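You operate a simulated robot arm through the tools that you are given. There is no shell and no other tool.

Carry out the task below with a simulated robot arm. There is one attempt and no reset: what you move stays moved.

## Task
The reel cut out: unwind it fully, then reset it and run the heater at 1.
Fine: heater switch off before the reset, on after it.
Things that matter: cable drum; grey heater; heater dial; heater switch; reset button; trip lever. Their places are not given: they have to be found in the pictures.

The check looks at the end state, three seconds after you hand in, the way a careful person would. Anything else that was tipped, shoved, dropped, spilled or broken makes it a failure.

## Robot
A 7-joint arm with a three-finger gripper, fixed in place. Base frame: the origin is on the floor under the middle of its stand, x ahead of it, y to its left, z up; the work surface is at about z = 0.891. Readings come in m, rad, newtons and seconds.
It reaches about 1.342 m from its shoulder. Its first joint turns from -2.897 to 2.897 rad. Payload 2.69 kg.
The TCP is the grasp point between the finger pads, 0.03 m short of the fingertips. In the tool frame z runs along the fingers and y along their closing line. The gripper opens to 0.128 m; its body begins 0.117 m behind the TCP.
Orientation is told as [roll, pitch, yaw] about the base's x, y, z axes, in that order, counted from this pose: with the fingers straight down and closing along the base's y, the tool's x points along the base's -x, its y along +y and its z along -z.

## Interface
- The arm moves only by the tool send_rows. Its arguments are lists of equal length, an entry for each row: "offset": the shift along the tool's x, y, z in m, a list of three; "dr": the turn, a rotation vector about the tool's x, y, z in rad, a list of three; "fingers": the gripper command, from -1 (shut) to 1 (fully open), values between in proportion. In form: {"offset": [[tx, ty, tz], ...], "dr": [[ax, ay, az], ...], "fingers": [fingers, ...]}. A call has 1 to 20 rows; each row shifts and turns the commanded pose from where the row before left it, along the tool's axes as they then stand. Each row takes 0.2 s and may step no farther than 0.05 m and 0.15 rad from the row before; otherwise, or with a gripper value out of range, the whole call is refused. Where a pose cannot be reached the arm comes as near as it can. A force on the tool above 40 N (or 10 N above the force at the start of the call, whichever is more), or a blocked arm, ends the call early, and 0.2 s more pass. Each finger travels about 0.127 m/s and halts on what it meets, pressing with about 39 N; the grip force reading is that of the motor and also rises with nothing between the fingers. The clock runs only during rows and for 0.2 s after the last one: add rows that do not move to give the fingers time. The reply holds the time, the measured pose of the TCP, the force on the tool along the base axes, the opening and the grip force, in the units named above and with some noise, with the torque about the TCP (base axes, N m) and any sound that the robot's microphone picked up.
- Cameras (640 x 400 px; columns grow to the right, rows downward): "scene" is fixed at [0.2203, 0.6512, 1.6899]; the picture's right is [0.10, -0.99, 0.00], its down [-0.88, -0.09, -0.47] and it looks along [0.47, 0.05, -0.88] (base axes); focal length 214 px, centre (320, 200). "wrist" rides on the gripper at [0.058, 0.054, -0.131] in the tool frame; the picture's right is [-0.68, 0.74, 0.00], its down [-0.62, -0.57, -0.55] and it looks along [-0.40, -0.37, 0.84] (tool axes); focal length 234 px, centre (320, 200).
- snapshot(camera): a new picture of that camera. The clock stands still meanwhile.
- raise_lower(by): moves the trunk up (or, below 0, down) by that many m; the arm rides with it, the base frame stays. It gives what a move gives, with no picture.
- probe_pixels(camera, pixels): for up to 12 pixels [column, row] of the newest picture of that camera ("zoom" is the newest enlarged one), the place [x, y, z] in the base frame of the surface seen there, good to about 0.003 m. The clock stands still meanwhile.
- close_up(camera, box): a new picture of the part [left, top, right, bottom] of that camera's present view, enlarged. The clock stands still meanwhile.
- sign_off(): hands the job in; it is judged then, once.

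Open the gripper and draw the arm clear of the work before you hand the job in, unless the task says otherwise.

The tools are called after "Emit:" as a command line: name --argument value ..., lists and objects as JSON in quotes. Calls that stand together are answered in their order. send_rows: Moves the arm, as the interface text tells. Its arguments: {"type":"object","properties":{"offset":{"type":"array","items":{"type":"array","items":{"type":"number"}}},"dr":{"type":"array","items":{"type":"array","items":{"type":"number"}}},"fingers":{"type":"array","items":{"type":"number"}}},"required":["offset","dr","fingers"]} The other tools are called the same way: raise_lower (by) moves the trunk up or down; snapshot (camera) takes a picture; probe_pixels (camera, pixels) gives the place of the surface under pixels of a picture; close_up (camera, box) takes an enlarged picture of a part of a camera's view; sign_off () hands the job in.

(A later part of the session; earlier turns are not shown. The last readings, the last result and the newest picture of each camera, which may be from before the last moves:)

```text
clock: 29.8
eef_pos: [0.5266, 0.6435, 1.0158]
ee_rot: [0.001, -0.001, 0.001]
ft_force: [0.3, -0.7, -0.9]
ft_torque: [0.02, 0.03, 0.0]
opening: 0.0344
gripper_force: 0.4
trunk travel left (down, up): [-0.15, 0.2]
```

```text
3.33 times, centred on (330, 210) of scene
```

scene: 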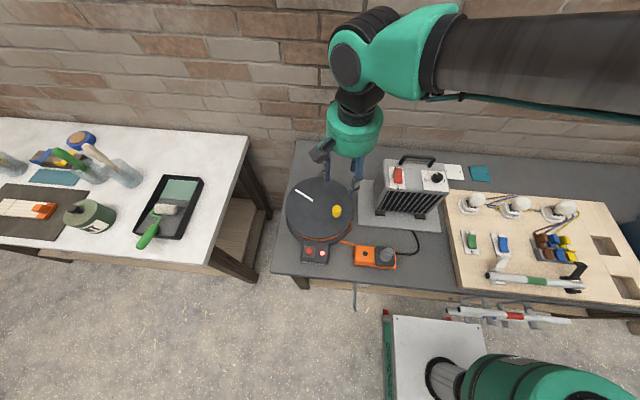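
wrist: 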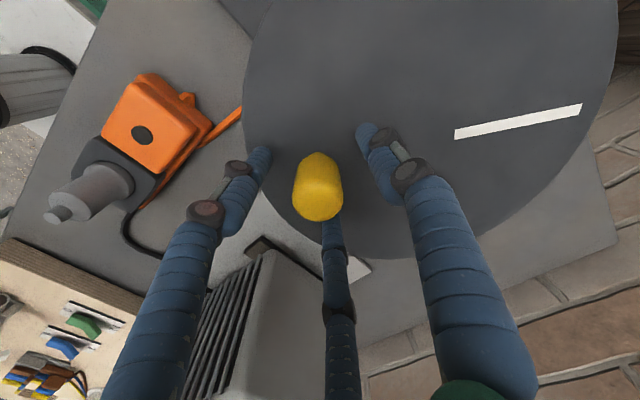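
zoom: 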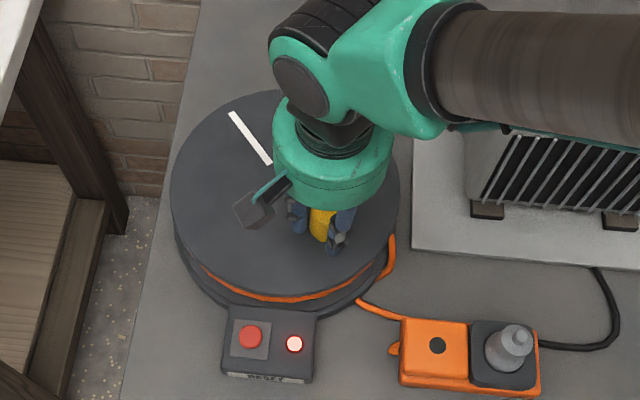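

The drum turns freely clockwise (the white mark moved, force near 0). I continue along the circle of radius 0.0765 about (0.585, 0.691), another 130°, then check.

Emit:
send_rows --offset '[[0.008, 0.0095, 0], [0.0065, 0.01461, 0], [0.00333, 0.01564, 0], [0, 0.01599, 0], [-0.00333, 0.01564, 0], [-0.0065, 0.01461, 0], [-0.0094, 0.01294, 0], [-0.01188, 0.0107, 0], [-0.01385, 0.008, 0], [-0.01521, 0.00494, 0], [-0.0159, 0.00167, 0], [0, 0, 0]]' --dr '[[0, 0, 0], [0, 0, 0], [0, 0, 0], [0, 0, 0], [0, 0, 0], [0, 0, 0], [0, 0, 0], [0, 0, 0], [0, 0, 0], [0, 0, 0], [0, 0, 0], [0, 0, 0]]' --fingers '[-0.47, -0.47, -0.47, -0.47, -0.47, -0.47, -0.47, -0.47, -0.47, -0.47, -0.47, -0.47]'

Emit:
snapshot --camera "wrist"

Emit:
close_up --camera "scene" --box '[260, 130, 420, 270]'

```text
clock: 32.4
eef_pos: [0.585, 0.7669, 1.0141]
ee_rot: [-0.001, 0.0, 0.001]
ft_force: [-0.3, -1.1, 0.2]
ft_torque: [0.01, 0.0, 0.01]
opening: 0.034
gripper_force: 0.0
trunk travel left (down, up): [-0.15, 0.2]
```

```text
taken
```

wrist: 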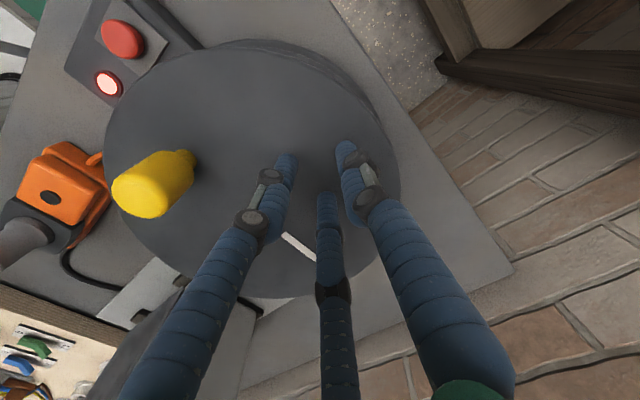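

```text
2.86 times, centred on (340, 200) of scene
```

zoom: 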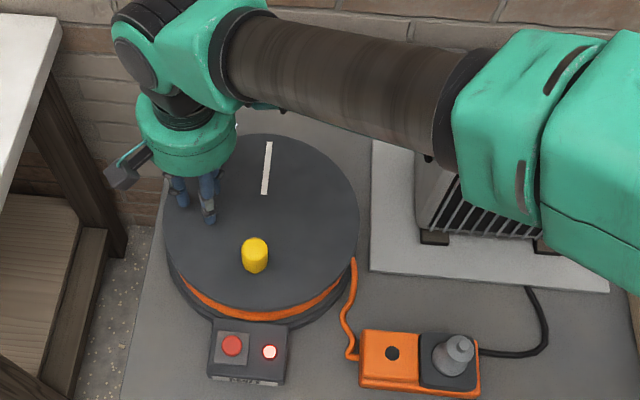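

The knob slipped out of the loose cage part way, but the cable now hangs longer and wavier at (350,310) of the zoom, so clockwise does unwind. I lift the fingers, open, and locate the knob again.

Emit:
send_rows --offset '[[0, 0, -0.04], [0, 0, -0.04], [0, 0, -0.04], [0, 0, 0]]' --dr '[[0, 0, 0], [0, 0, 0], [0, 0, 0], [0, 0, 0]]' --fingers '[0.1, 0.1, 0.1, 0.1]'

Emit:
close_up --camera "scene" --box '[270, 160, 370, 270]'

```text
clock: 33.4
eef_pos: [0.5855, 0.7659, 1.1352]
ee_rot: [0.0, 0.001, 0.002]
ft_force: [-0.8, -0.5, 0.5]
ft_torque: [0.03, 0.01, -0.03]
opening: 0.0705
gripper_force: 0.2
trunk travel left (down, up): [-0.15, 0.2]
```

```text
3.64 times, centred on (320, 215) of scene
```

zoom: 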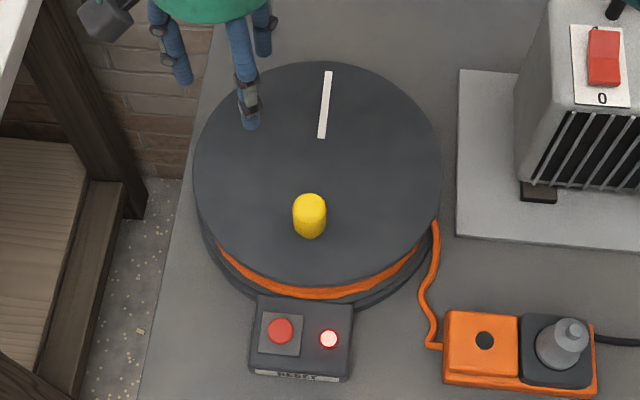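

The cable loop at (430,290) of the zoom shows payout. I probe the knob top and mark.

Emit:
probe_pixels --camera "zoom" --pixels '[[309, 200], [300, 202], [318, 202], [309, 220], [328, 75], [321, 135], [435, 230], [428, 290], [430, 345], [300, 285], [230, 260]]'

```text
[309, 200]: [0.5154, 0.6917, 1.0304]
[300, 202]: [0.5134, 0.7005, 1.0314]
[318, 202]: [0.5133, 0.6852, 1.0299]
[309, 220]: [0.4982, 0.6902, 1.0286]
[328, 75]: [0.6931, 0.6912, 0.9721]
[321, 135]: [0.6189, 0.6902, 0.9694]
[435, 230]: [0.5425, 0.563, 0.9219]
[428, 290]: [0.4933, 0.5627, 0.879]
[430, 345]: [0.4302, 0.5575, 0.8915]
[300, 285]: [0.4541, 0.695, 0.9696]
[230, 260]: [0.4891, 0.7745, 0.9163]
```

The mark now points along +x, so the knob is at ≈(0.509, 0.691). I go above it, lower, and grip firmly.

Emit:
send_rows --offset '[[0.0255, -0.025, 0], [0.0255, -0.025, 0], [0.0255, -0.025, 0], [0, 0, 0.04], [0, 0, 0.04], [0, 0, 0.04], [0, 0, 0], [0, 0, 0], [0, 0, 0], [0, 0, 0]]' --dr '[[0, 0, 0], [0, 0, 0], [0, 0, 0], [0, 0, 0], [0, 0, 0], [0, 0, 0], [0, 0, 0], [0, 0, 0], [0, 0, 0], [0, 0, 0]]' --fingers '[0.1, 0.1, 0.1, 0.1, 0.1, 0.1, 0.1, -1, -1, -1]'

```text
clock: 35.6
eef_pos: [0.5104, 0.6902, 1.0167]
ee_rot: [-0.001, 0.001, 0.002]
ft_force: [12.7, -5.1, -3.3]
ft_torque: [-0.16, -0.79, -0.23]
opening: 0.0308
gripper_force: 44.8
trunk travel left (down, up): [-0.15, 0.2]
```

The grip is firm; a 12.7 N pull toward +x refines the circle to centre (0.587, 0.690), radius 0.0757. I correct and turn 24° clockwise with the firm grip, watching the torque.

Emit:
send_rows --offset '[[-0.0023, -0.001, 0], [-0.00083, 0.00787, 0], [-0.00083, 0.00787, 0], [-0.00245, 0.00752, 0], [-0.00245, 0.00752, 0], [0, 0, 0]]' --dr '[[0, 0, 0], [0, 0, 0], [0, 0, 0], [0, 0, 0], [0, 0, 0], [0, 0, 0]]' --fingers '[-1, -1, -1, -1, -1, -1]'

```text
clock: 36.2
eef_pos: [0.5091, 0.6906, 1.015]
ee_rot: [-0.009, 0.003, 0.0]
ft_force: [-8.7, -17.4, 17.3]
ft_torque: [-1.32, -0.34, -0.15]
opening: 0.0308
gripper_force: 45.0
trunk travel left (down, up): [-0.15, 0.2]
stopped in row 3: the force on the tool passed its limit at 51 N (the readings are from after the stop); the commanded pose is now the measured one
```

The drum did not move: the force passed 51 N at the same spot (0.509, 0.691), so it is blocked here clockwise. I release and lift away to look closely at the drum for a stop or pawl.

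Emit:
send_rows --offset '[[0, 0, 0], [0, 0, 0], [0, 0, -0.04], [0, 0, -0.04], [0, 0, -0.04], [-0.03, 0.03, -0.02], [-0.03, 0.03, 0], [0, 0, 0]]' --dr '[[0, 0, 0], [0, 0, 0], [0, 0, 0], [0, 0, 0], [0, 0, 0], [0, 0, 0], [0, 0, 0], [0, 0, 0]]' --fingers '[0.1, 0.1, 0.1, 0.1, 0.1, 0.1, 0.1, 0.1]'

Emit:
close_up --camera "scene" --box '[270, 170, 350, 230]'

Emit:
close_up --camera "scene" --box '[280, 210, 400, 280]'

Emit:
snapshot --camera "wrist"

```text
clock: 38.0
eef_pos: [0.572, 0.7553, 1.1512]
ee_rot: [-0.01, 0.005, 0.0]
ft_force: [0.5, 0.9, 0.6]
ft_torque: [-0.04, 0.02, 0.0]
opening: 0.0707
gripper_force: 0.1
trunk travel left (down, up): [-0.15, 0.2]
```

```text
6.67 times, centred on (310, 200) of scene
```

zoom: 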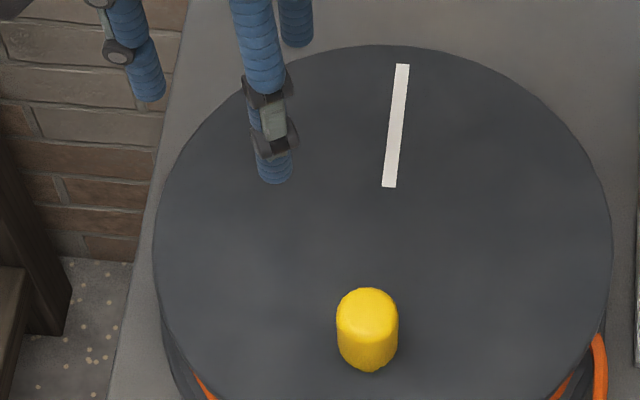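

```text
5.33 times, centred on (340, 245) of scene
```

zoom: 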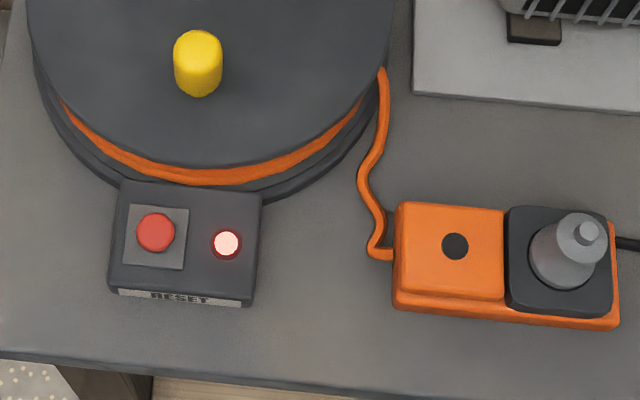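

```text
taken
```

wrist: 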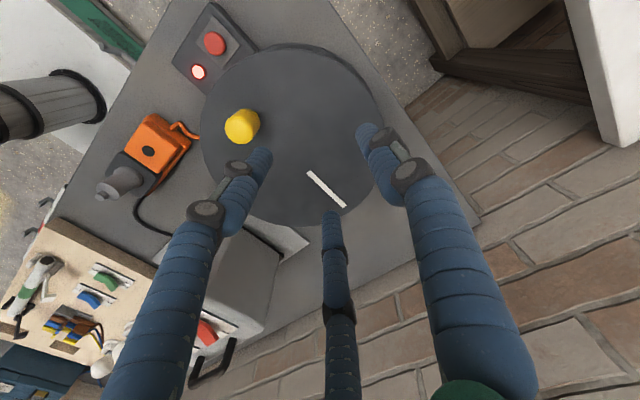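

The orange winding looks thicker than at the start (band at (205,177) of the last zoom), and the free cable tighter, so I doubt the direction. I probe the winding's radius now.

Emit:
close_up --camera "scene" --box '[290, 230, 350, 270]'

Emit:
close_up --camera "wrist" --box '[150, 60, 310, 180]'

```text
10.00 times, centred on (320, 250) of scene
```

zoom: 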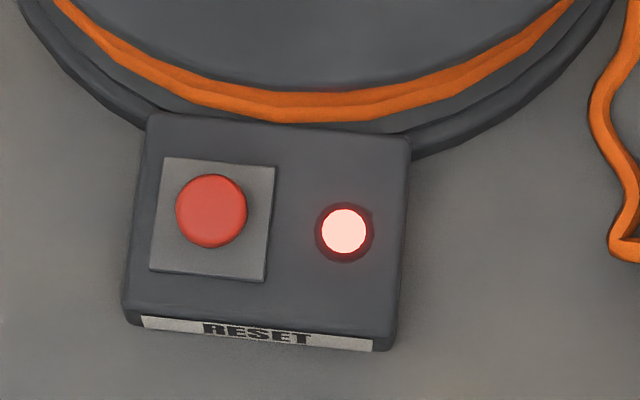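

```text
3.33 times, centred on (230, 120) of wrist
```

zoom: 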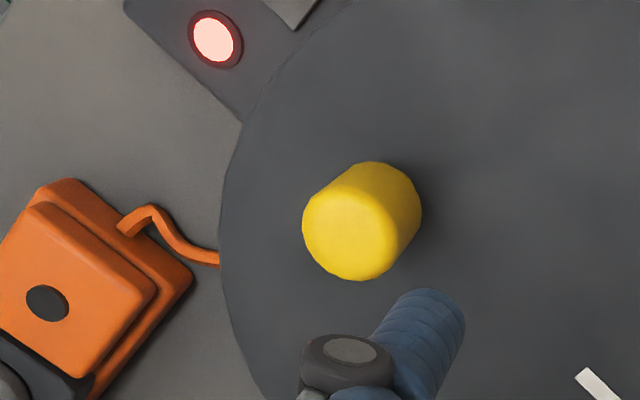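

Two orange layers are now visible where one thin band was before, so clockwise wound it up to its stop and counter-clockwise must unwind. I return to the knob, cage it at 0.033, and turn 60° counter-clockwise.

Emit:
send_rows --offset '[[0.0303, -0.0327, 0], [0.0303, -0.0327, 0], [0, 0, 0.045], [0, 0, 0.045], [0, 0, 0.045], [0, 0, 0], [0, 0, 0], [0, 0, 0], [-0.00165, -0.01574, 0], [-0.00489, -0.01505, 0], [-0.00791, -0.01371, 0], [-0.01059, -0.01176, 0], [-0.0128, -0.0093, 0], [0, 0, 0]]' --dr '[[-0.01, -0.005, 0], [0, 0, 0], [0, 0, 0], [0, 0, 0], [0, 0, 0], [0, 0, 0], [0, 0, 0], [0, 0, 0], [0, 0, 0], [0, 0, 0], [0, 0, 0], [0, 0, 0], [0, 0, 0], [0, 0, 0]]' --fingers '[0.1, 0.1, 0.1, 0.1, 0.1, -0.485, -0.485, -0.485, -0.485, -0.485, -0.485, -0.485, -0.485, -0.485]'

Emit:
snapshot --camera "wrist"

Emit:
close_up --camera "scene" --box '[270, 160, 390, 270]'

```text
clock: 41.0
eef_pos: [0.5483, 0.6235, 1.0188]
ee_rot: [0.0, -0.001, 0.0]
ft_force: [-0.3, -0.6, -0.2]
ft_torque: [0.04, 0.06, 0.0]
opening: 0.0336
gripper_force: 0.4
trunk travel left (down, up): [-0.15, 0.2]
```

```text
taken
```

wrist: 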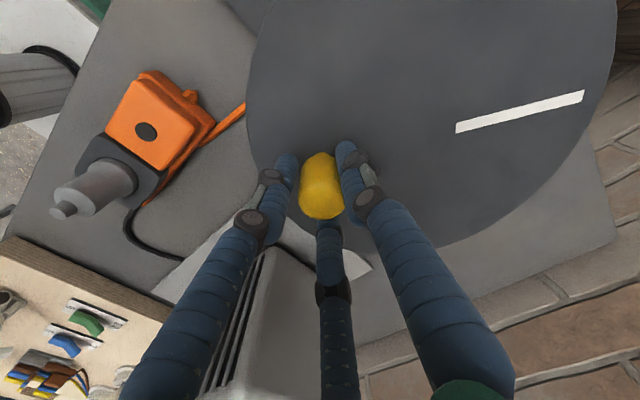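

```text
3.64 times, centred on (330, 215) of scene
```

zoom: 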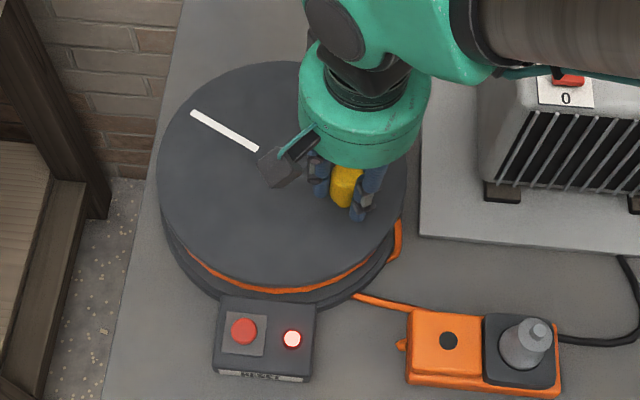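

The drum followed the cage back to -120°, the band got thinner and the free cable longer: counter-clockwise unwinds. I carry on counter-clockwise another 144°.

Emit:
send_rows --offset '[[-0.01446, -0.00644, 0], [-0.01548, -0.00329, 0], [-0.01583, 0, 0], [-0.01548, 0.00329, 0], [-0.01446, 0.00644, 0], [-0.0128, 0.0093, 0], [-0.01059, 0.01176, 0], [-0.00791, 0.01371, 0], [-0.00489, 0.01505, 0], [-0.00165, 0.01574, 0], [0.00165, 0.01574, 0], [0.00489, 0.01505, 0]]' --dr '[[0, 0, 0], [0, 0, 0], [0, 0, 0], [0, 0, 0], [0, 0, 0], [0, 0, 0], [0, 0, 0], [0, 0, 0], [0, 0, 0], [0, 0, 0], [0, 0, 0], [0, 0, 0]]' --fingers '[-0.485, -0.485, -0.485, -0.485, -0.485, -0.485, -0.485, -0.485, -0.485, -0.485, -0.485, -0.485]'

Emit:
snapshot --camera "wrist"

Emit:
snapshot --camera "scene"

```text
clock: 43.6
eef_pos: [0.655, 0.7221, 1.0175]
ee_rot: [0.002, 0.0, 0.001]
ft_force: [-9.7, -6.6, 1.8]
ft_torque: [-1.25, 1.2, 0.11]
opening: 0.0338
gripper_force: 18.0
trunk travel left (down, up): [-0.15, 0.2]
```

```text
taken
```

wrist: 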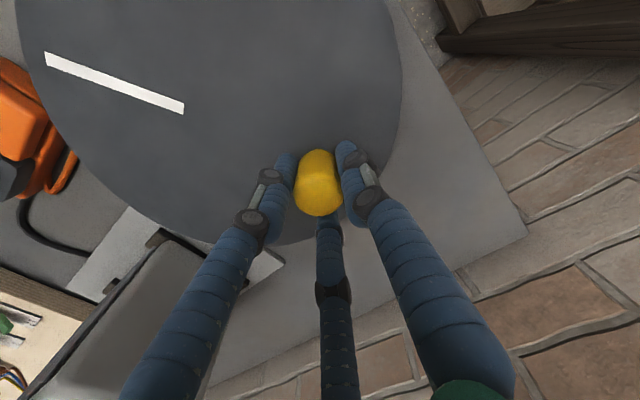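

```text
taken
```

scene: 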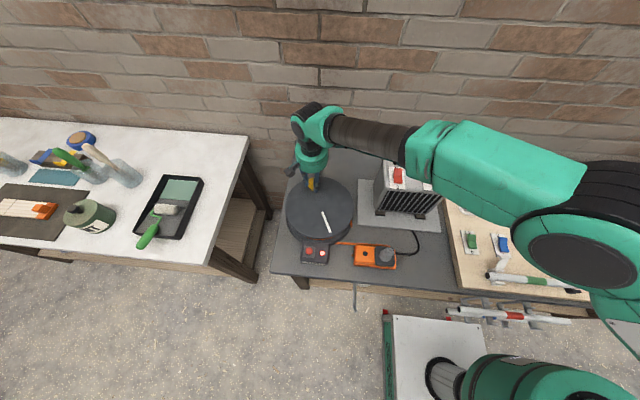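

The knob is still caged at θ≈24° with mild inward force; I refine the circle to centre (0.586, 0.690), radius 0.0745. I continue counter-clockwise through to -120°.

Emit:
send_rows --offset '[[0.00979, 0.01299, 0], [0.01042, 0.01157, 0], [0.0126, 0.00915, 0], [0.01423, 0.00633, 0], [0.01523, 0.00324, 0], [0.01558, 0, 0], [0.01523, -0.00324, 0], [0.01423, -0.00633, 0], [0.0126, -0.00915, 0], [0.01042, -0.01157, 0], [0.00779, -0.01349, 0], [0.00481, -0.01481, 0], [0.00163, -0.01549, 0], [-0.00163, -0.01549, 0], [-0.00481, -0.01481, 0], [-0.00779, -0.01349, 0], [-0.01042, -0.01157, 0], [-0.0126, -0.00915, 0]]' --dr '[[0, 0, 0], [0, 0, 0], [0, 0, 0], [0, 0, 0], [0, 0, 0], [0, 0, 0], [0, 0, 0], [0, 0, 0], [0, 0, 0], [0, 0, 0], [0, 0, 0], [0, 0, 0], [0, 0, 0], [0, 0, 0], [0, 0, 0], [0, 0, 0], [0, 0, 0], [0, 0, 0]]' --fingers '[-0.485, -0.485, -0.485, -0.485, -0.485, -0.485, -0.485, -0.485, -0.485, -0.485, -0.485, -0.485, -0.485, -0.485, -0.485, -0.485, -0.485, -0.485]'

Emit:
snapshot --camera "wrist"

Emit:
close_up --camera "scene" --box '[270, 160, 390, 270]'

```text
clock: 46.1
eef_pos: [0.5103, 0.7237, 1.0189]
ee_rot: [0.004, 0.0, 0.005]
ft_force: [-19.9, 17.4, -0.6]
ft_torque: [0.05, 0.73, 0.57]
opening: 0.0435
gripper_force: 7.7
trunk travel left (down, up): [-0.15, 0.2]
stopped in row 12: the force on the tool passed its limit at 45 N (the readings are from after the stop); the commanded pose is now the measured one
```

```text
taken
```

wrist: 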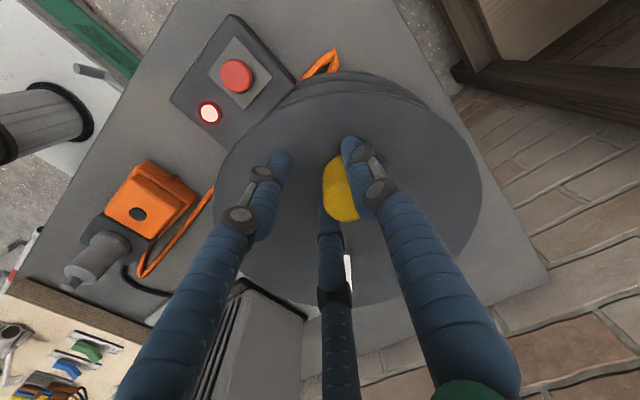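

```text
3.64 times, centred on (330, 215) of scene
```

zoom: 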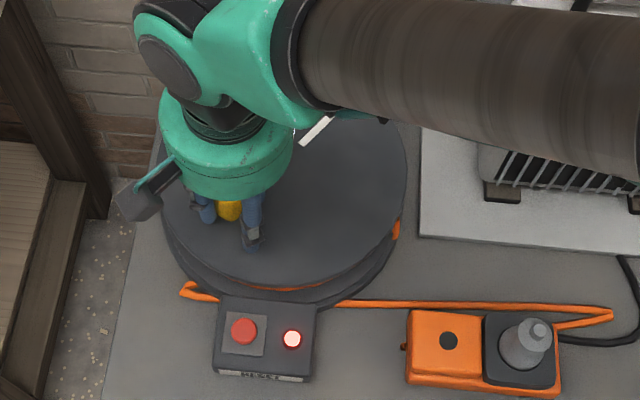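

The free cable now makes a long loop and almost no winding shows; the drum stopped near θ≈150° with 45 N. I open, lift clear and look at the drum.

Emit:
send_rows --offset '[[0, 0, 0], [0, 0, 0], [0, 0, -0.04], [0, 0, -0.04], [0, 0, -0.04], [-0.03, -0.03, -0.03], [-0.03, -0.03, -0.03], [0, 0, 0]]' --dr '[[0, 0, 0], [0, 0, 0], [0, 0, 0], [0, 0, 0], [0, 0, 0], [0, 0, 0], [0, 0, 0], [0, 0, 0]]' --fingers '[0.1, 0.1, 0.1, 0.1, 0.1, 0.1, 0.1, 0.1]'

Emit:
snapshot --camera "wrist"

Emit:
close_up --camera "scene" --box '[270, 160, 430, 280]'

```text
refused: row 6 steps farther than a row can; nothing moved
```

```text
taken
```

wrist: 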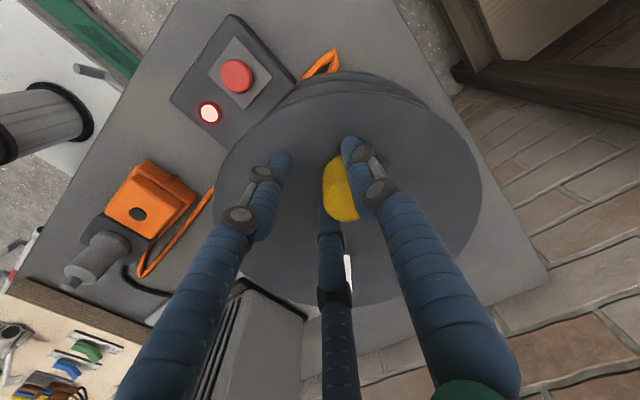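

```text
3.33 times, centred on (350, 220) of scene
```

zoom: 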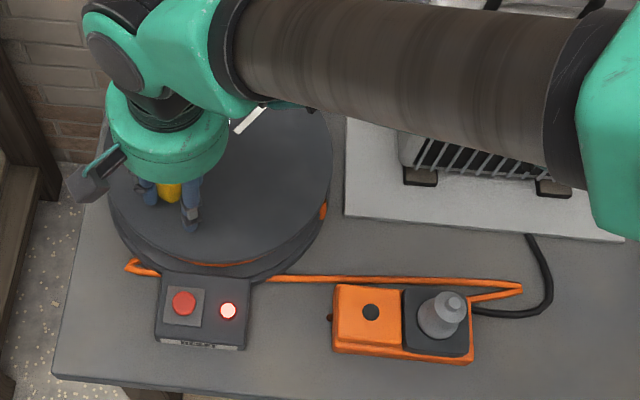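

The call was refused for step length; nothing moved. I repeat with smaller diagonal steps.

Emit:
send_rows --offset '[[0, 0, 0], [0, 0, 0], [0, 0, -0.04], [0, 0, -0.04], [0, 0, -0.04], [0, 0, -0.03], [-0.03, -0.03, 0], [-0.03, -0.03, 0], [0, 0, 0]]' --dr '[[0, 0, 0], [0, 0, 0], [0, 0, 0], [0, 0, 0], [0, 0, 0], [0, 0, 0], [0, 0, 0], [0, 0, 0], [0, 0, 0]]' --fingers '[0.1, 0.1, 0.1, 0.1, 0.1, 0.1, 0.1, 0.1, 0.1]'

Emit:
snapshot --camera "wrist"

Emit:
close_up --camera "scene" --box '[270, 160, 430, 280]'

```text
clock: 48.1
eef_pos: [0.5734, 0.6593, 1.1678]
ee_rot: [0.003, 0.002, 0.001]
ft_force: [1.3, -1.7, 0.0]
ft_torque: [0.08, 0.09, -0.01]
opening: 0.0706
gripper_force: 0.1
trunk travel left (down, up): [-0.15, 0.2]
```

```text
taken
```

wrist: 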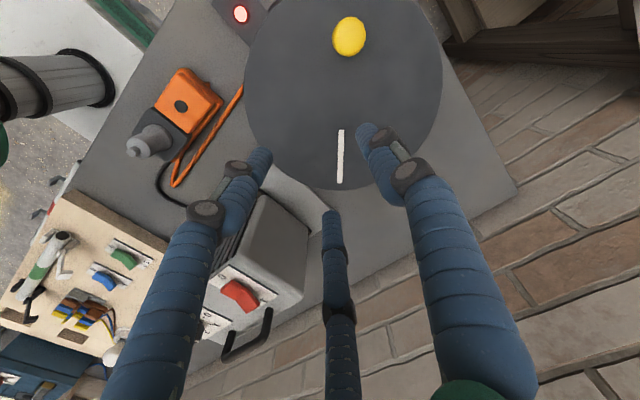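

```text
3.33 times, centred on (350, 220) of scene
```

zoom: 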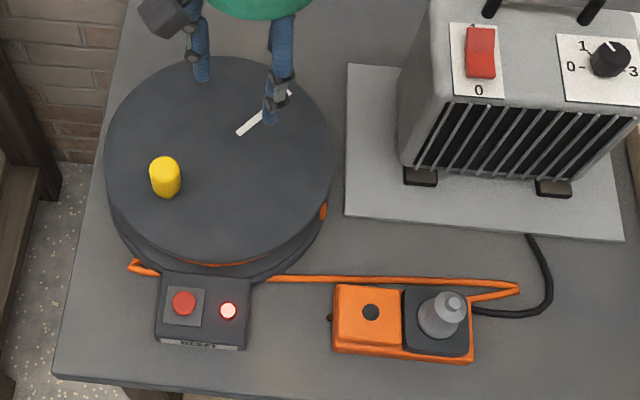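

I probe the mark and knob to measure the drum's present angle, and the remaining winding.

Emit:
probe_pixels --camera "wrist" --pixels '[[341, 133], [340, 180], [350, 42], [340, 40], [360, 40], [350, 52]]'

Emit:
close_up --camera "scene" --box '[280, 210, 380, 280]'

```text
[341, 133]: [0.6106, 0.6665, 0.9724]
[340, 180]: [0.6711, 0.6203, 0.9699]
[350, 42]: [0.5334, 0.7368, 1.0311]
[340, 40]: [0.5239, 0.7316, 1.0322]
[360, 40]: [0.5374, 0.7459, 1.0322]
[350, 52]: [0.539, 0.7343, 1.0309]
```

```text
5.71 times, centred on (330, 245) of scene
```

zoom: 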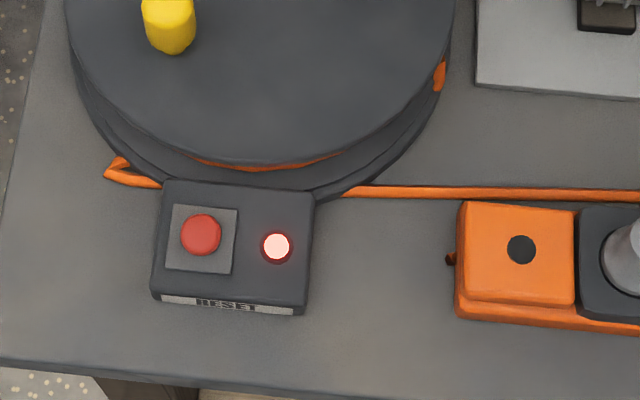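

The drum turned about 322° from the wound stop (knob now at ≈142°), but some orange still shows under the flange. I grip the knob again at ≈(0.528, 0.737) to test whether it can go further.

Emit:
send_rows --offset '[[0.0227, 0.0389, 0], [0.0227, 0.0389, 0], [0, 0, 0.045], [0, 0, 0.045], [0, 0, 0.045], [0, 0, 0.015], [0, 0, 0], [0, 0, 0], [0, 0, 0], [0, 0, 0]]' --dr '[[0, 0, 0], [0, 0, 0], [0, 0, 0], [0, 0, 0], [0, 0, 0], [0, 0, 0], [0, 0, 0], [0, 0, 0], [0, 0, 0], [0, 0, 0]]' --fingers '[0.1, 0.1, 0.1, 0.1, 0.1, 0.1, 0.1, -1, -1, -1]'

```text
clock: 50.3
eef_pos: [0.5301, 0.7373, 1.0209]
ee_rot: [0.004, 0.002, 0.004]
ft_force: [-6.0, 4.6, -0.2]
ft_torque: [0.15, 0.44, -0.14]
opening: 0.0325
gripper_force: 45.0
trunk travel left (down, up): [-0.15, 0.2]
```

The knob is held; I loosen to a 0.032 cage and push slowly 12° counter-clockwise in small steps to see if it yields.

Emit:
send_rows --offset '[[0, 0, 0], [0.0022, -0.0032, 0], [0.0022, -0.0032, 0], [0.0022, -0.0032, 0], [0.0022, -0.0032, 0], [0, 0, 0]]' --dr '[[0, 0, 0], [0, 0, 0], [0, 0, 0], [0, 0, 0], [0, 0, 0], [0, 0, 0]]' --fingers '[-0.5, -0.5, -0.5, -0.5, -0.5, -0.5]'

Emit:
snapshot --camera "wrist"

```text
clock: 51.7
eef_pos: [0.521, 0.7241, 1.0196]
ee_rot: [0.004, 0.002, 0.005]
ft_force: [1.2, 0.8, -0.5]
ft_torque: [0.02, -0.01, -0.02]
opening: 0.0332
gripper_force: 0.6
trunk travel left (down, up): [-0.15, 0.2]
```

```text
taken
```

wrist: 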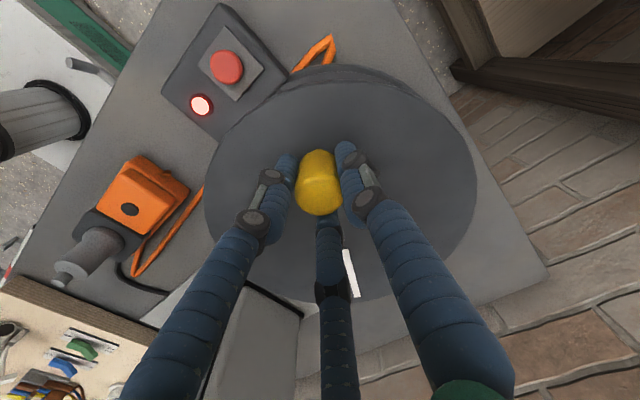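

The drum yielded easily with the knob still caged (θ≈152°), so it is not yet at the end. I continue counter-clockwise in 6° steps to about 272°.

Emit:
send_rows --offset '[[0.0033, -0.00707, 0], [0.00254, -0.00737, 0], [0.00175, -0.0076, 0], [0.00095, -0.00774, 0], [0.00014, -0.0078, 0], [-0.00068, -0.00777, 0], [-0.00149, -0.00765, 0], [-0.00228, -0.00746, 0], [-0.00305, -0.00718, 0], [-0.00378, -0.00682, 0], [-0.00447, -0.00639, 0], [-0.00512, -0.00589, 0], [-0.0057, -0.00532, 0], [-0.00623, -0.00469, 0], [-0.00668, -0.00402, 0], [-0.00707, -0.0033, 0], [-0.00737, -0.00254, 0], [-0.0076, -0.00175, 0], [-0.00774, -0.00095, 0], [-0.0078, -0.00014, 0]]' --dr '[[0, 0, 0], [0, 0, 0], [0, 0, 0], [0, 0, 0], [0, 0, 0], [0, 0, 0], [0, 0, 0], [0, 0, 0], [0, 0, 0], [0, 0, 0], [0, 0, 0], [0, 0, 0], [0, 0, 0], [0, 0, 0], [0, 0, 0], [0, 0, 0], [0, 0, 0], [0, 0, 0], [0, 0, 0], [0, 0, 0]]' --fingers '[-0.51, -0.51, -0.51, -0.51, -0.51, -0.51, -0.51, -0.51, -0.51, -0.51, -0.51, -0.51, -0.51, -0.51, -0.51, -0.51, -0.51, -0.51, -0.51, -0.51]'

Emit:
snapshot --camera "wrist"

Emit:
close_up --camera "scene" --box '[270, 160, 430, 280]'

```text
clock: 55.9
eef_pos: [0.5884, 0.6172, 1.0175]
ee_rot: [0.004, 0.002, 0.004]
ft_force: [-0.7, -0.1, 0.1]
ft_torque: [-0.01, -0.02, 0.02]
opening: 0.0314
gripper_force: 0.1
trunk travel left (down, up): [-0.15, 0.2]
```

```text
taken
```

wrist: 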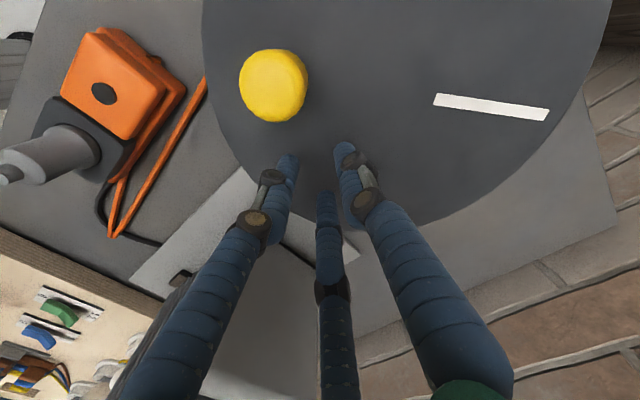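

```text
3.33 times, centred on (350, 220) of scene
```

zoom: 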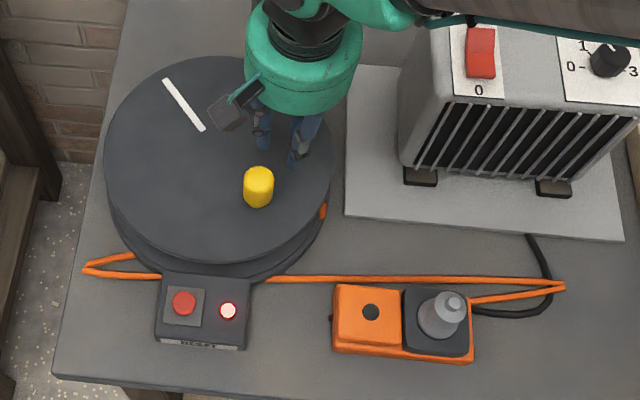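

The knob slipped out again near (258,185) of the zoom, and the winding ring is gone from under the flange. I probe the mark and knob to get the drum's angle.

Emit:
probe_pixels --camera "wrist" --pixels '[[437, 100], [546, 115], [275, 85], [250, 80], [298, 82]]'

Emit:
probe_pixels --camera "zoom" --pixels '[[168, 83], [202, 129], [258, 175], [250, 176], [267, 176]]'

Emit:
close_up --camera "scene" --box '[280, 210, 380, 280]'

```text
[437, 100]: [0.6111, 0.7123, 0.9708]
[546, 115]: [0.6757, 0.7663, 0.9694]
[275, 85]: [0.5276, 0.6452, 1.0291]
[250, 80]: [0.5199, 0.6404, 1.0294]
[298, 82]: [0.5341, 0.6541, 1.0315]
```

```text
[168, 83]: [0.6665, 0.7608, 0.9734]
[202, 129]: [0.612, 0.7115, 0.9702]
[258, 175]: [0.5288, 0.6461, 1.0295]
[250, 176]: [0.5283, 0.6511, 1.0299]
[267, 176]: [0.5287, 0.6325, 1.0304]
```

```text
5.71 times, centred on (330, 245) of scene
```

zoom: 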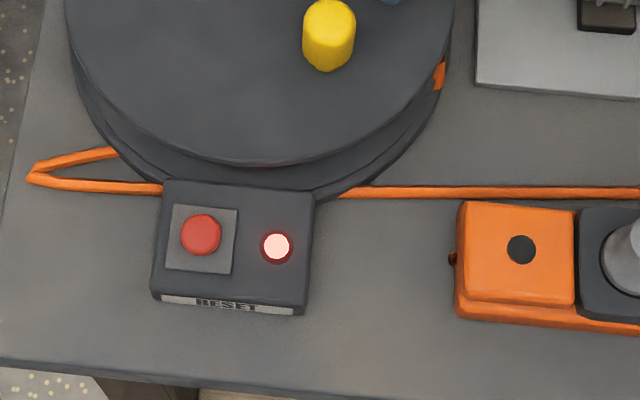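

The knob is now at about 220° (drum turned ~400° from the wound stop); no winding is visible any more. I lift, re-centre on the knob and grip it again to feel whether it is at the end.

Emit:
send_rows --offset '[[0, 0, -0.04], [0, 0, -0.04], [0.03, 0.0132, 0], [0.03, 0.0132, 0], [0, 0, 0], [0, 0, 0.04], [0, 0, 0.04], [0, 0, 0], [0, 0, 0], [0, 0, 0], [0, 0, 0]]' --dr '[[0, 0, 0], [0, 0, 0], [0, 0, 0], [0, 0, 0], [0, 0, 0], [0, 0, 0], [0, 0, 0], [0, 0, 0], [0, 0, 0], [0, 0, 0], [0, 0, 0]]' --fingers '[-0.5, -0.5, 0.1, 0.1, 0.1, 0.1, 0.1, 0.1, -1, -1, -1]'

```text
clock: 58.3
eef_pos: [0.5277, 0.6423, 1.0165]
ee_rot: [0.003, 0.003, 0.003]
ft_force: [-7.0, -2.9, -3.8]
ft_torque: [-0.08, 0.25, 0.17]
opening: 0.0303
gripper_force: 44.5
trunk travel left (down, up): [-0.15, 0.2]
```

The knob is gripped at (0.5277, 0.6423). I push on counter-clockwise slowly, 18°, with the wrist turning along so the grip stays firm.

Emit:
send_rows --offset '[[-0.00256, -0.00294, 0], [-0.00256, -0.00294, 0], [-0.00256, -0.00294, 0], [-0.00256, -0.00294, 0], [-0.00256, -0.00294, 0], [-0.00256, -0.00294, 0], [0, 0, 0]]' --dr '[[0, 0, -0.05236], [0, 0, -0.05236], [0, 0, -0.05236], [0, 0, -0.05236], [0, 0, -0.05236], [0, 0, -0.05236], [0, 0, 0]]' --fingers '[-1, -1, -1, -1, -1, -1, -1]'

Emit:
snapshot --camera "wrist"

Emit:
close_up --camera "scene" --box '[270, 160, 430, 280]'

```text
clock: 58.9
eef_pos: [0.5274, 0.6425, 1.0168]
ee_rot: [0.006, 0.003, 0.083]
ft_force: [-5.4, 9.2, -2.1]
ft_torque: [0.41, 0.78, 0.04]
opening: 0.0306
gripper_force: 44.8
trunk travel left (down, up): [-0.15, 0.2]
stopped in row 2: the force on the tool passed its limit at 46 N (the readings are from after the stop); the commanded pose is now the measured one
```

```text
taken
```

wrist: 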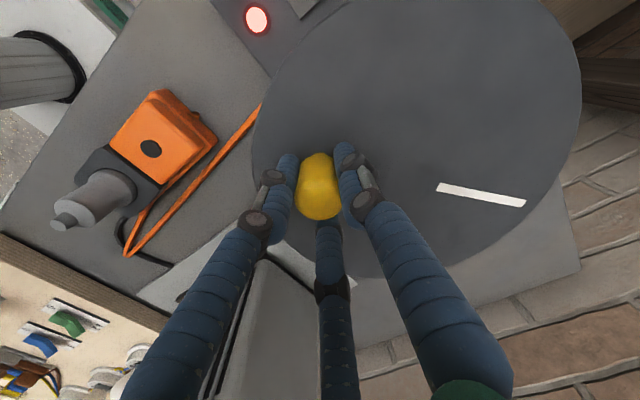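

```text
3.33 times, centred on (350, 220) of scene
```

zoom: 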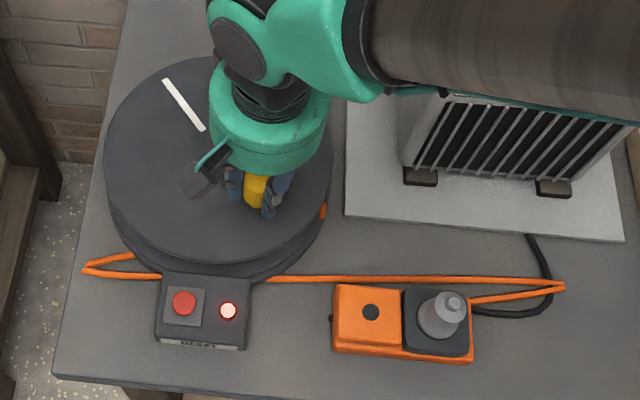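

The drum did not budge with 46 N at 220°, where the earlier cage also slipped off. I repeat the push once more in fine steps to be sure this is the end stop.

Emit:
send_rows --offset '[[-0.00115, -0.00163, 0], [-0.00115, -0.00163, 0], [-0.00115, -0.00163, 0], [-0.00115, -0.00163, 0], [-0.00115, -0.00163, 0], [0, 0, 0]]' --dr '[[0, 0, 0], [0, 0, 0], [0, 0, 0], [0, 0, 0], [0, 0, 0], [0, 0, 0]]' --fingers '[-1, -1, -1, -1, -1, -1]'

```text
clock: 59.4
eef_pos: [0.5264, 0.6411, 1.0172]
ee_rot: [0.009, 0.004, 0.084]
ft_force: [-4.7, 10.3, -3.4]
ft_torque: [0.5, 0.74, 0.11]
opening: 0.0305
gripper_force: 45.2
trunk travel left (down, up): [-0.15, 0.2]
stopped in row 2: the force on the tool passed its limit at 43 N (the readings are from after the stop); the commanded pose is now the measured one
```

Again blocked at once. As a cross-check that the grip itself isn't jammed, I move 6 mm the other way, then back to the stop.

Emit:
send_rows --offset '[[0.00173, 0.00245, 0], [0.00173, 0.00245, 0], [0.00173, 0.00245, 0], [0, 0, 0]]' --dr '[[0, 0, 0], [0, 0, 0], [0, 0, 0], [0, 0, 0]]' --fingers '[-1, -1, -1, -1]'

```text
clock: 60.4
eef_pos: [0.5228, 0.6477, 1.0161]
ee_rot: [0.009, 0.004, 0.085]
ft_force: [12.4, 5.4, -3.4]
ft_torque: [0.21, -0.37, -0.08]
opening: 0.0302
gripper_force: 45.0
trunk travel left (down, up): [-0.15, 0.2]
```

It moves freely clockwise, so the counter-clockwise block is the true end stop. I push it back against that stop.

Emit:
send_rows --offset '[[-0.00173, -0.00245, 0], [-0.00173, -0.00245, 0], [-0.00173, -0.00245, 0], [-0.0012, -0.0016, 0], [-0.0012, -0.0016, 0], [0, 0, 0]]' --dr '[[0, 0, 0], [0, 0, 0], [0, 0, 0], [0, 0, 0], [0, 0, 0], [0, 0, 0]]' --fingers '[-1, -1, -1, -1, -1, -1]'

```text
clock: 61.5
eef_pos: [0.5285, 0.6417, 1.0167]
ee_rot: [0.012, 0.004, 0.086]
ft_force: [-2.5, 9.3, -3.3]
ft_torque: [0.53, 0.71, 0.12]
opening: 0.0306
gripper_force: 45.4
trunk travel left (down, up): [-0.15, 0.2]
stopped in row 5: the force on the tool passed its limit at 42 N (the readings are from after the stop); the commanded pose is now the measured one
```

The drum is back on its end stop. I open, lift straight up, level the wrist, and check the drum before the reset.

Emit:
send_rows --offset '[[0, 0, 0], [0, 0, 0], [0, 0, -0.04], [0, 0, -0.04], [0, 0, -0.04], [0, 0, -0.04], [0, 0, 0]]' --dr '[[0, 0, 0], [0, 0, 0], [0, 0, 0], [0, 0, 0], [0, 0, 0], [0.012, -0.004, 0.086], [0, 0, 0]]' --fingers '[0.1, 0.1, 0.1, 0.1, 0.1, 0.1, 0.1]'

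Emit:
snapshot --camera "wrist"

Emit:
close_up --camera "scene" --box '[270, 160, 430, 280]'

```text
clock: 63.1
eef_pos: [0.5297, 0.639, 1.1817]
ee_rot: [-0.001, 0.002, 0.001]
ft_force: [-0.5, -0.3, 0.7]
ft_torque: [0.01, -0.01, 0.0]
opening: 0.0704
gripper_force: 0.0
trunk travel left (down, up): [-0.15, 0.2]
```

```text
taken
```

wrist: 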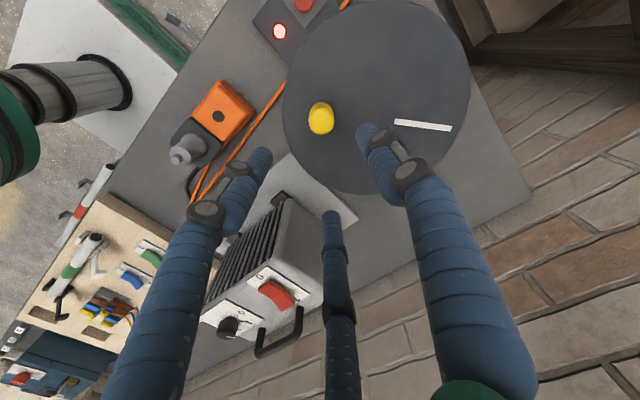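

```text
3.33 times, centred on (350, 220) of scene
```

zoom: 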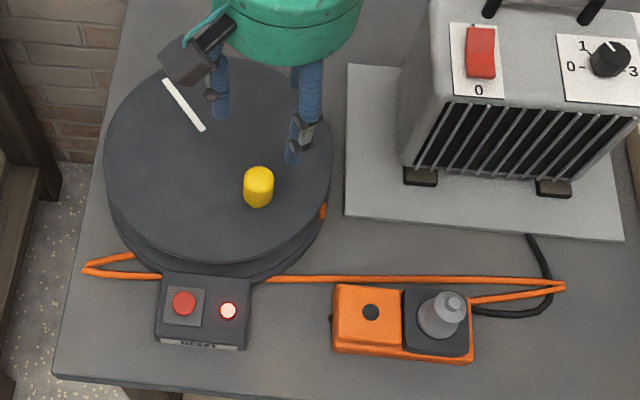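

The drum's mark is unchanged at the stop and the lamp is still red. I get the reset button's exact place.

Emit:
close_up --camera "scene" --box '[290, 235, 350, 275]'

```text
10.00 times, centred on (320, 255) of scene
```

zoom: 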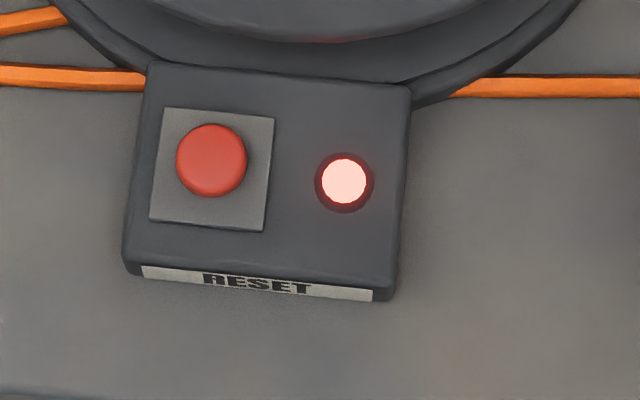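

Emit:
probe_pixels --camera "zoom" --pixels '[[212, 155], [195, 155], [230, 155], [212, 135], [212, 185], [160, 210], [262, 220], [165, 115], [270, 125], [343, 182], [200, 245], [380, 255]]'

```text
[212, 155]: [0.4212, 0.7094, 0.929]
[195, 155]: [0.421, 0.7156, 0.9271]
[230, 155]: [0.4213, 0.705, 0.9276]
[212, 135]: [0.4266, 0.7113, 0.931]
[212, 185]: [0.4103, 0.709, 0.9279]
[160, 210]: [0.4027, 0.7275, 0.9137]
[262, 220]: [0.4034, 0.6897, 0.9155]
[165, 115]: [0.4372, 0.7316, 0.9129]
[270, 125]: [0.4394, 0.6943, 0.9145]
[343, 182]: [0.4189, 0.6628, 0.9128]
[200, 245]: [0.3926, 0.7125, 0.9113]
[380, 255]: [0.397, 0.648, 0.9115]
```

Button centre is ≈(0.420, 0.7105), top z 0.929, on a box top at 0.912; the drum's flange edge is 4 cm beyond. I close the fingers, go above the button with yaw -30° (no finger pointing at the drum), and descend to just above it.

Emit:
send_rows --offset '[[0.0372, 0.0238, 0], [0.0372, 0.0238, 0], [0.0372, 0.0238, 0], [0, 0, 0], [0, 0, 0], [0, 0, 0], [0, 0, 0], [0, 0, 0.045], [0, 0, 0.045], [0, 0, 0.045], [0, 0, 0.045], [0, 0, 0.02], [0, 0, 0]]' --dr '[[0, 0, 0], [0, 0, 0], [0, 0, 0], [0, 0, 0.1309], [0, 0, 0.1309], [0, 0, 0.1309], [0, 0, 0.1309], [0, 0, 0], [0, 0, 0], [0, 0, 0], [0, 0, 0], [0, 0, 0], [0, 0, 0]]' --fingers '[-1, -1, -1, -1, -1, -1, -1, -1, -1, -1, -1, -1, -1]'

Emit:
snapshot --camera "wrist"

Emit:
close_up --camera "scene" --box '[260, 200, 380, 290]'

```text
clock: 65.9
eef_pos: [0.4181, 0.7118, 0.9784]
ee_rot: [-0.001, 0.0, -0.523]
ft_force: [0.1, 1.2, -0.6]
ft_torque: [0.0, 0.01, 0.02]
opening: 0.002
gripper_force: 31.4
trunk travel left (down, up): [-0.15, 0.2]
```

```text
taken
```

wrist: 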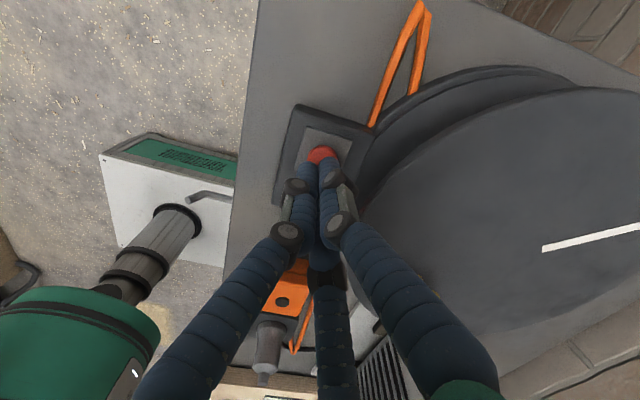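

```text
4.44 times, centred on (320, 245) of scene
```

zoom: 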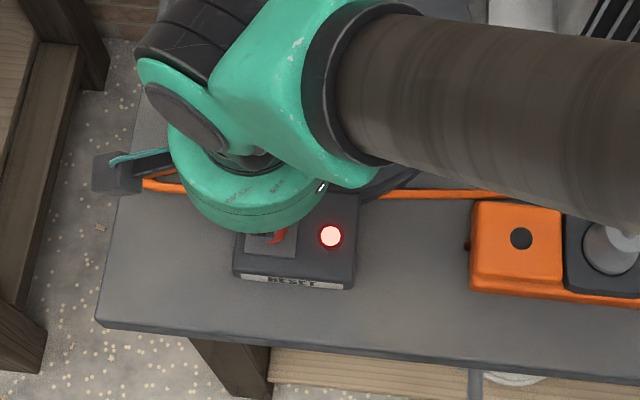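

The tips are right over the red button in the wrist view (322,155). I press down in small steps.

Emit:
send_rows --offset '[[0, 0, 0.008], [0, 0, 0.006], [0, 0, 0.004], [0, 0, 0.003], [0, 0, 0.003], [0, 0, 0.003], [0, 0, 0]]' --dr '[[0, 0, 0], [0, 0, 0], [0, 0, 0], [0, 0, 0], [0, 0, 0], [0, 0, 0], [0, 0, 0]]' --fingers '[-1, -1, -1, -1, -1, -1, -1]'

Emit:
close_up --camera "scene" --box '[260, 200, 380, 290]'

```text
clock: 67.5
eef_pos: [0.4169, 0.7101, 0.9518]
ee_rot: [-0.001, 0.002, -0.521]
ft_force: [1.6, -0.8, 3.9]
ft_torque: [0.0, -0.09, -0.03]
opening: 0.0058
gripper_force: 30.8
trunk travel left (down, up): [-0.15, 0.2]
heard: click
```

```text
4.44 times, centred on (320, 245) of scene
```

zoom: 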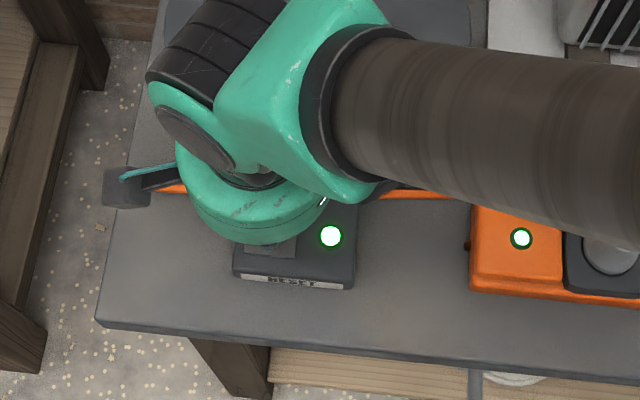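

A click was heard and both lamps (330,236) and (521,238) of the zoom turned green: the reset took. I lift straight up and go above the rocker's "1" end at (0.676, 0.436), z 1.24.

Emit:
send_rows --offset '[[0, 0, -0.02], [0, 0, -0.045], [0, 0, -0.045], [0, 0, -0.045], [0, 0, -0.045], [0, 0, -0.045], [0, 0, -0.045], [-0.0451, -0.01365, 0], [-0.0451, -0.01365, 0], [-0.0451, -0.01365, 0], [-0.0451, -0.01365, 0], [-0.0451, -0.01365, 0], [-0.0451, -0.01365, 0], [-0.0451, -0.01365, 0], [-0.0451, -0.01365, 0], [0, 0, 0]]' --dr '[[0, 0, 0], [0, 0, 0], [0, 0, 0], [0, 0, 0], [0, 0, 0], [0, 0, 0], [0, 0, 0], [0, 0, 0], [0, 0, 0], [0, 0, 0], [0, 0, 0], [0, 0, 0], [0, 0, 0], [0, 0, 0], [0, 0, 0], [0, 0, 0]]' --fingers '[-1, -1, -1, -1, -1, -1, -1, -1, -1, -1, -1, -1, -1, -1, -1, -1]'

Emit:
snapshot --camera "wrist"

Emit:
snapshot --camera "scene"

```text
clock: 70.9
eef_pos: [0.6781, 0.4357, 1.2401]
ee_rot: [-0.002, 0.0, -0.524]
ft_force: [0.2, -0.7, -0.1]
ft_torque: [0.09, 0.08, -0.01]
opening: 0.0023
gripper_force: 31.3
trunk travel left (down, up): [-0.15, 0.2]
```

```text
taken
```

wrist: 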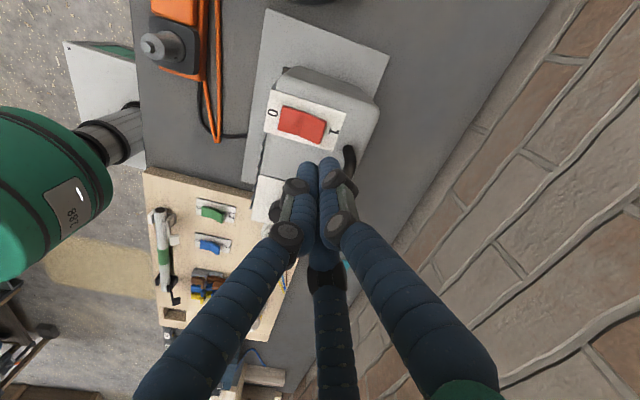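

```text
taken
```

scene: 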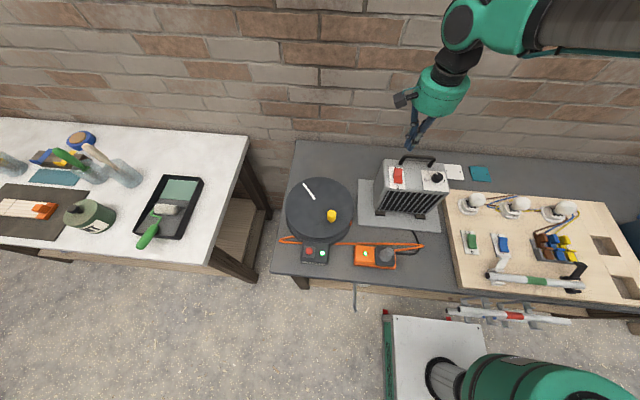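

Lamps stay green in the scene picture. I re-measure the rocker's position before pressing its "1" end.

Emit:
close_up --camera "scene" --box '[380, 150, 460, 200]'

Emit:
probe_pixels --camera "zoom" --pixels '[[145, 152], [118, 150], [175, 155], [145, 180], [145, 210], [147, 250], [165, 115], [200, 45]]'

```text
8.00 times, centred on (420, 175) of scene
```

zoom: 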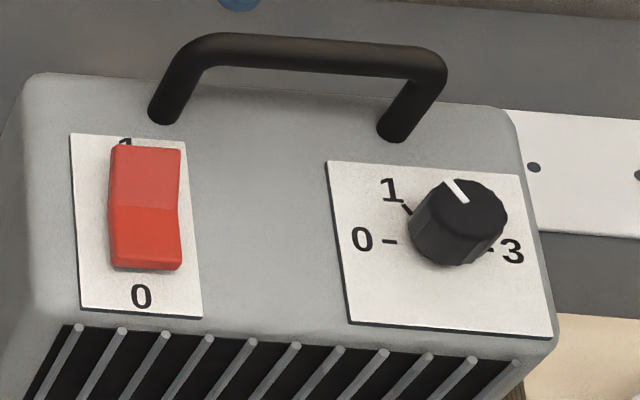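

```text
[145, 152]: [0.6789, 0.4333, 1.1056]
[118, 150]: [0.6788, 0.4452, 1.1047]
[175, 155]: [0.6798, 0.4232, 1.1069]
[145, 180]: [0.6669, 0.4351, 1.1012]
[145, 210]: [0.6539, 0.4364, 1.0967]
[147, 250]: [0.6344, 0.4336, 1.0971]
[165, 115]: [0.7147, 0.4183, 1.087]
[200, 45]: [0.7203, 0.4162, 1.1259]
```

The raised "1" end is at (0.679, 0.434, 1.106), right below the tips. I descend and press in small steps.

Emit:
send_rows --offset '[[0, 0, 0.045], [0, 0, 0.04], [0, 0, 0.01], [0, 0, 0.005], [0, 0, 0.003], [0, 0, 0.003], [0, 0, 0.003], [0, 0, 0.003], [0, 0, 0.003], [0, 0, 0.002]]' --dr '[[0, 0, 0], [0, 0, 0], [0, 0, 0], [0, 0, 0], [0, 0, 0], [0, 0, 0], [0, 0, 0], [0, 0, 0], [0, 0, 0], [0, 0, 0]]' --fingers '[-1, -1, -1, -1, -1, -1, -1, -1, -1, -1]'

```text
clock: 73.1
eef_pos: [0.676, 0.4359, 1.1262]
ee_rot: [0.001, -0.001, -0.524]
ft_force: [0.9, -2.2, 13.1]
ft_torque: [-0.05, 0.2, -0.01]
opening: 0.0023
gripper_force: 31.7
trunk travel left (down, up): [-0.15, 0.2]
```

Only 13 N so far at TCP 1.126. I press a little deeper.

Emit:
send_rows --offset '[[0, 0, 0.002], [0, 0, 0.002], [0, 0, 0.002]]' --dr '[[0, 0, 0], [0, 0, 0], [0, 0, 0]]' --fingers '[-1, -1, -1]'

```text
clock: 73.8
eef_pos: [0.6785, 0.4368, 1.1259]
ee_rot: [0.008, -0.004, -0.524]
ft_force: [2.3, 0.7, 11.0]
ft_torque: [0.01, 0.12, 0.11]
opening: 0.0022
gripper_force: 31.4
trunk travel left (down, up): [-0.15, 0.2]
stopped in row 3: the force on the tool passed its limit at 43 N (the readings are from after the stop); the commanded pose is now the measured one
```

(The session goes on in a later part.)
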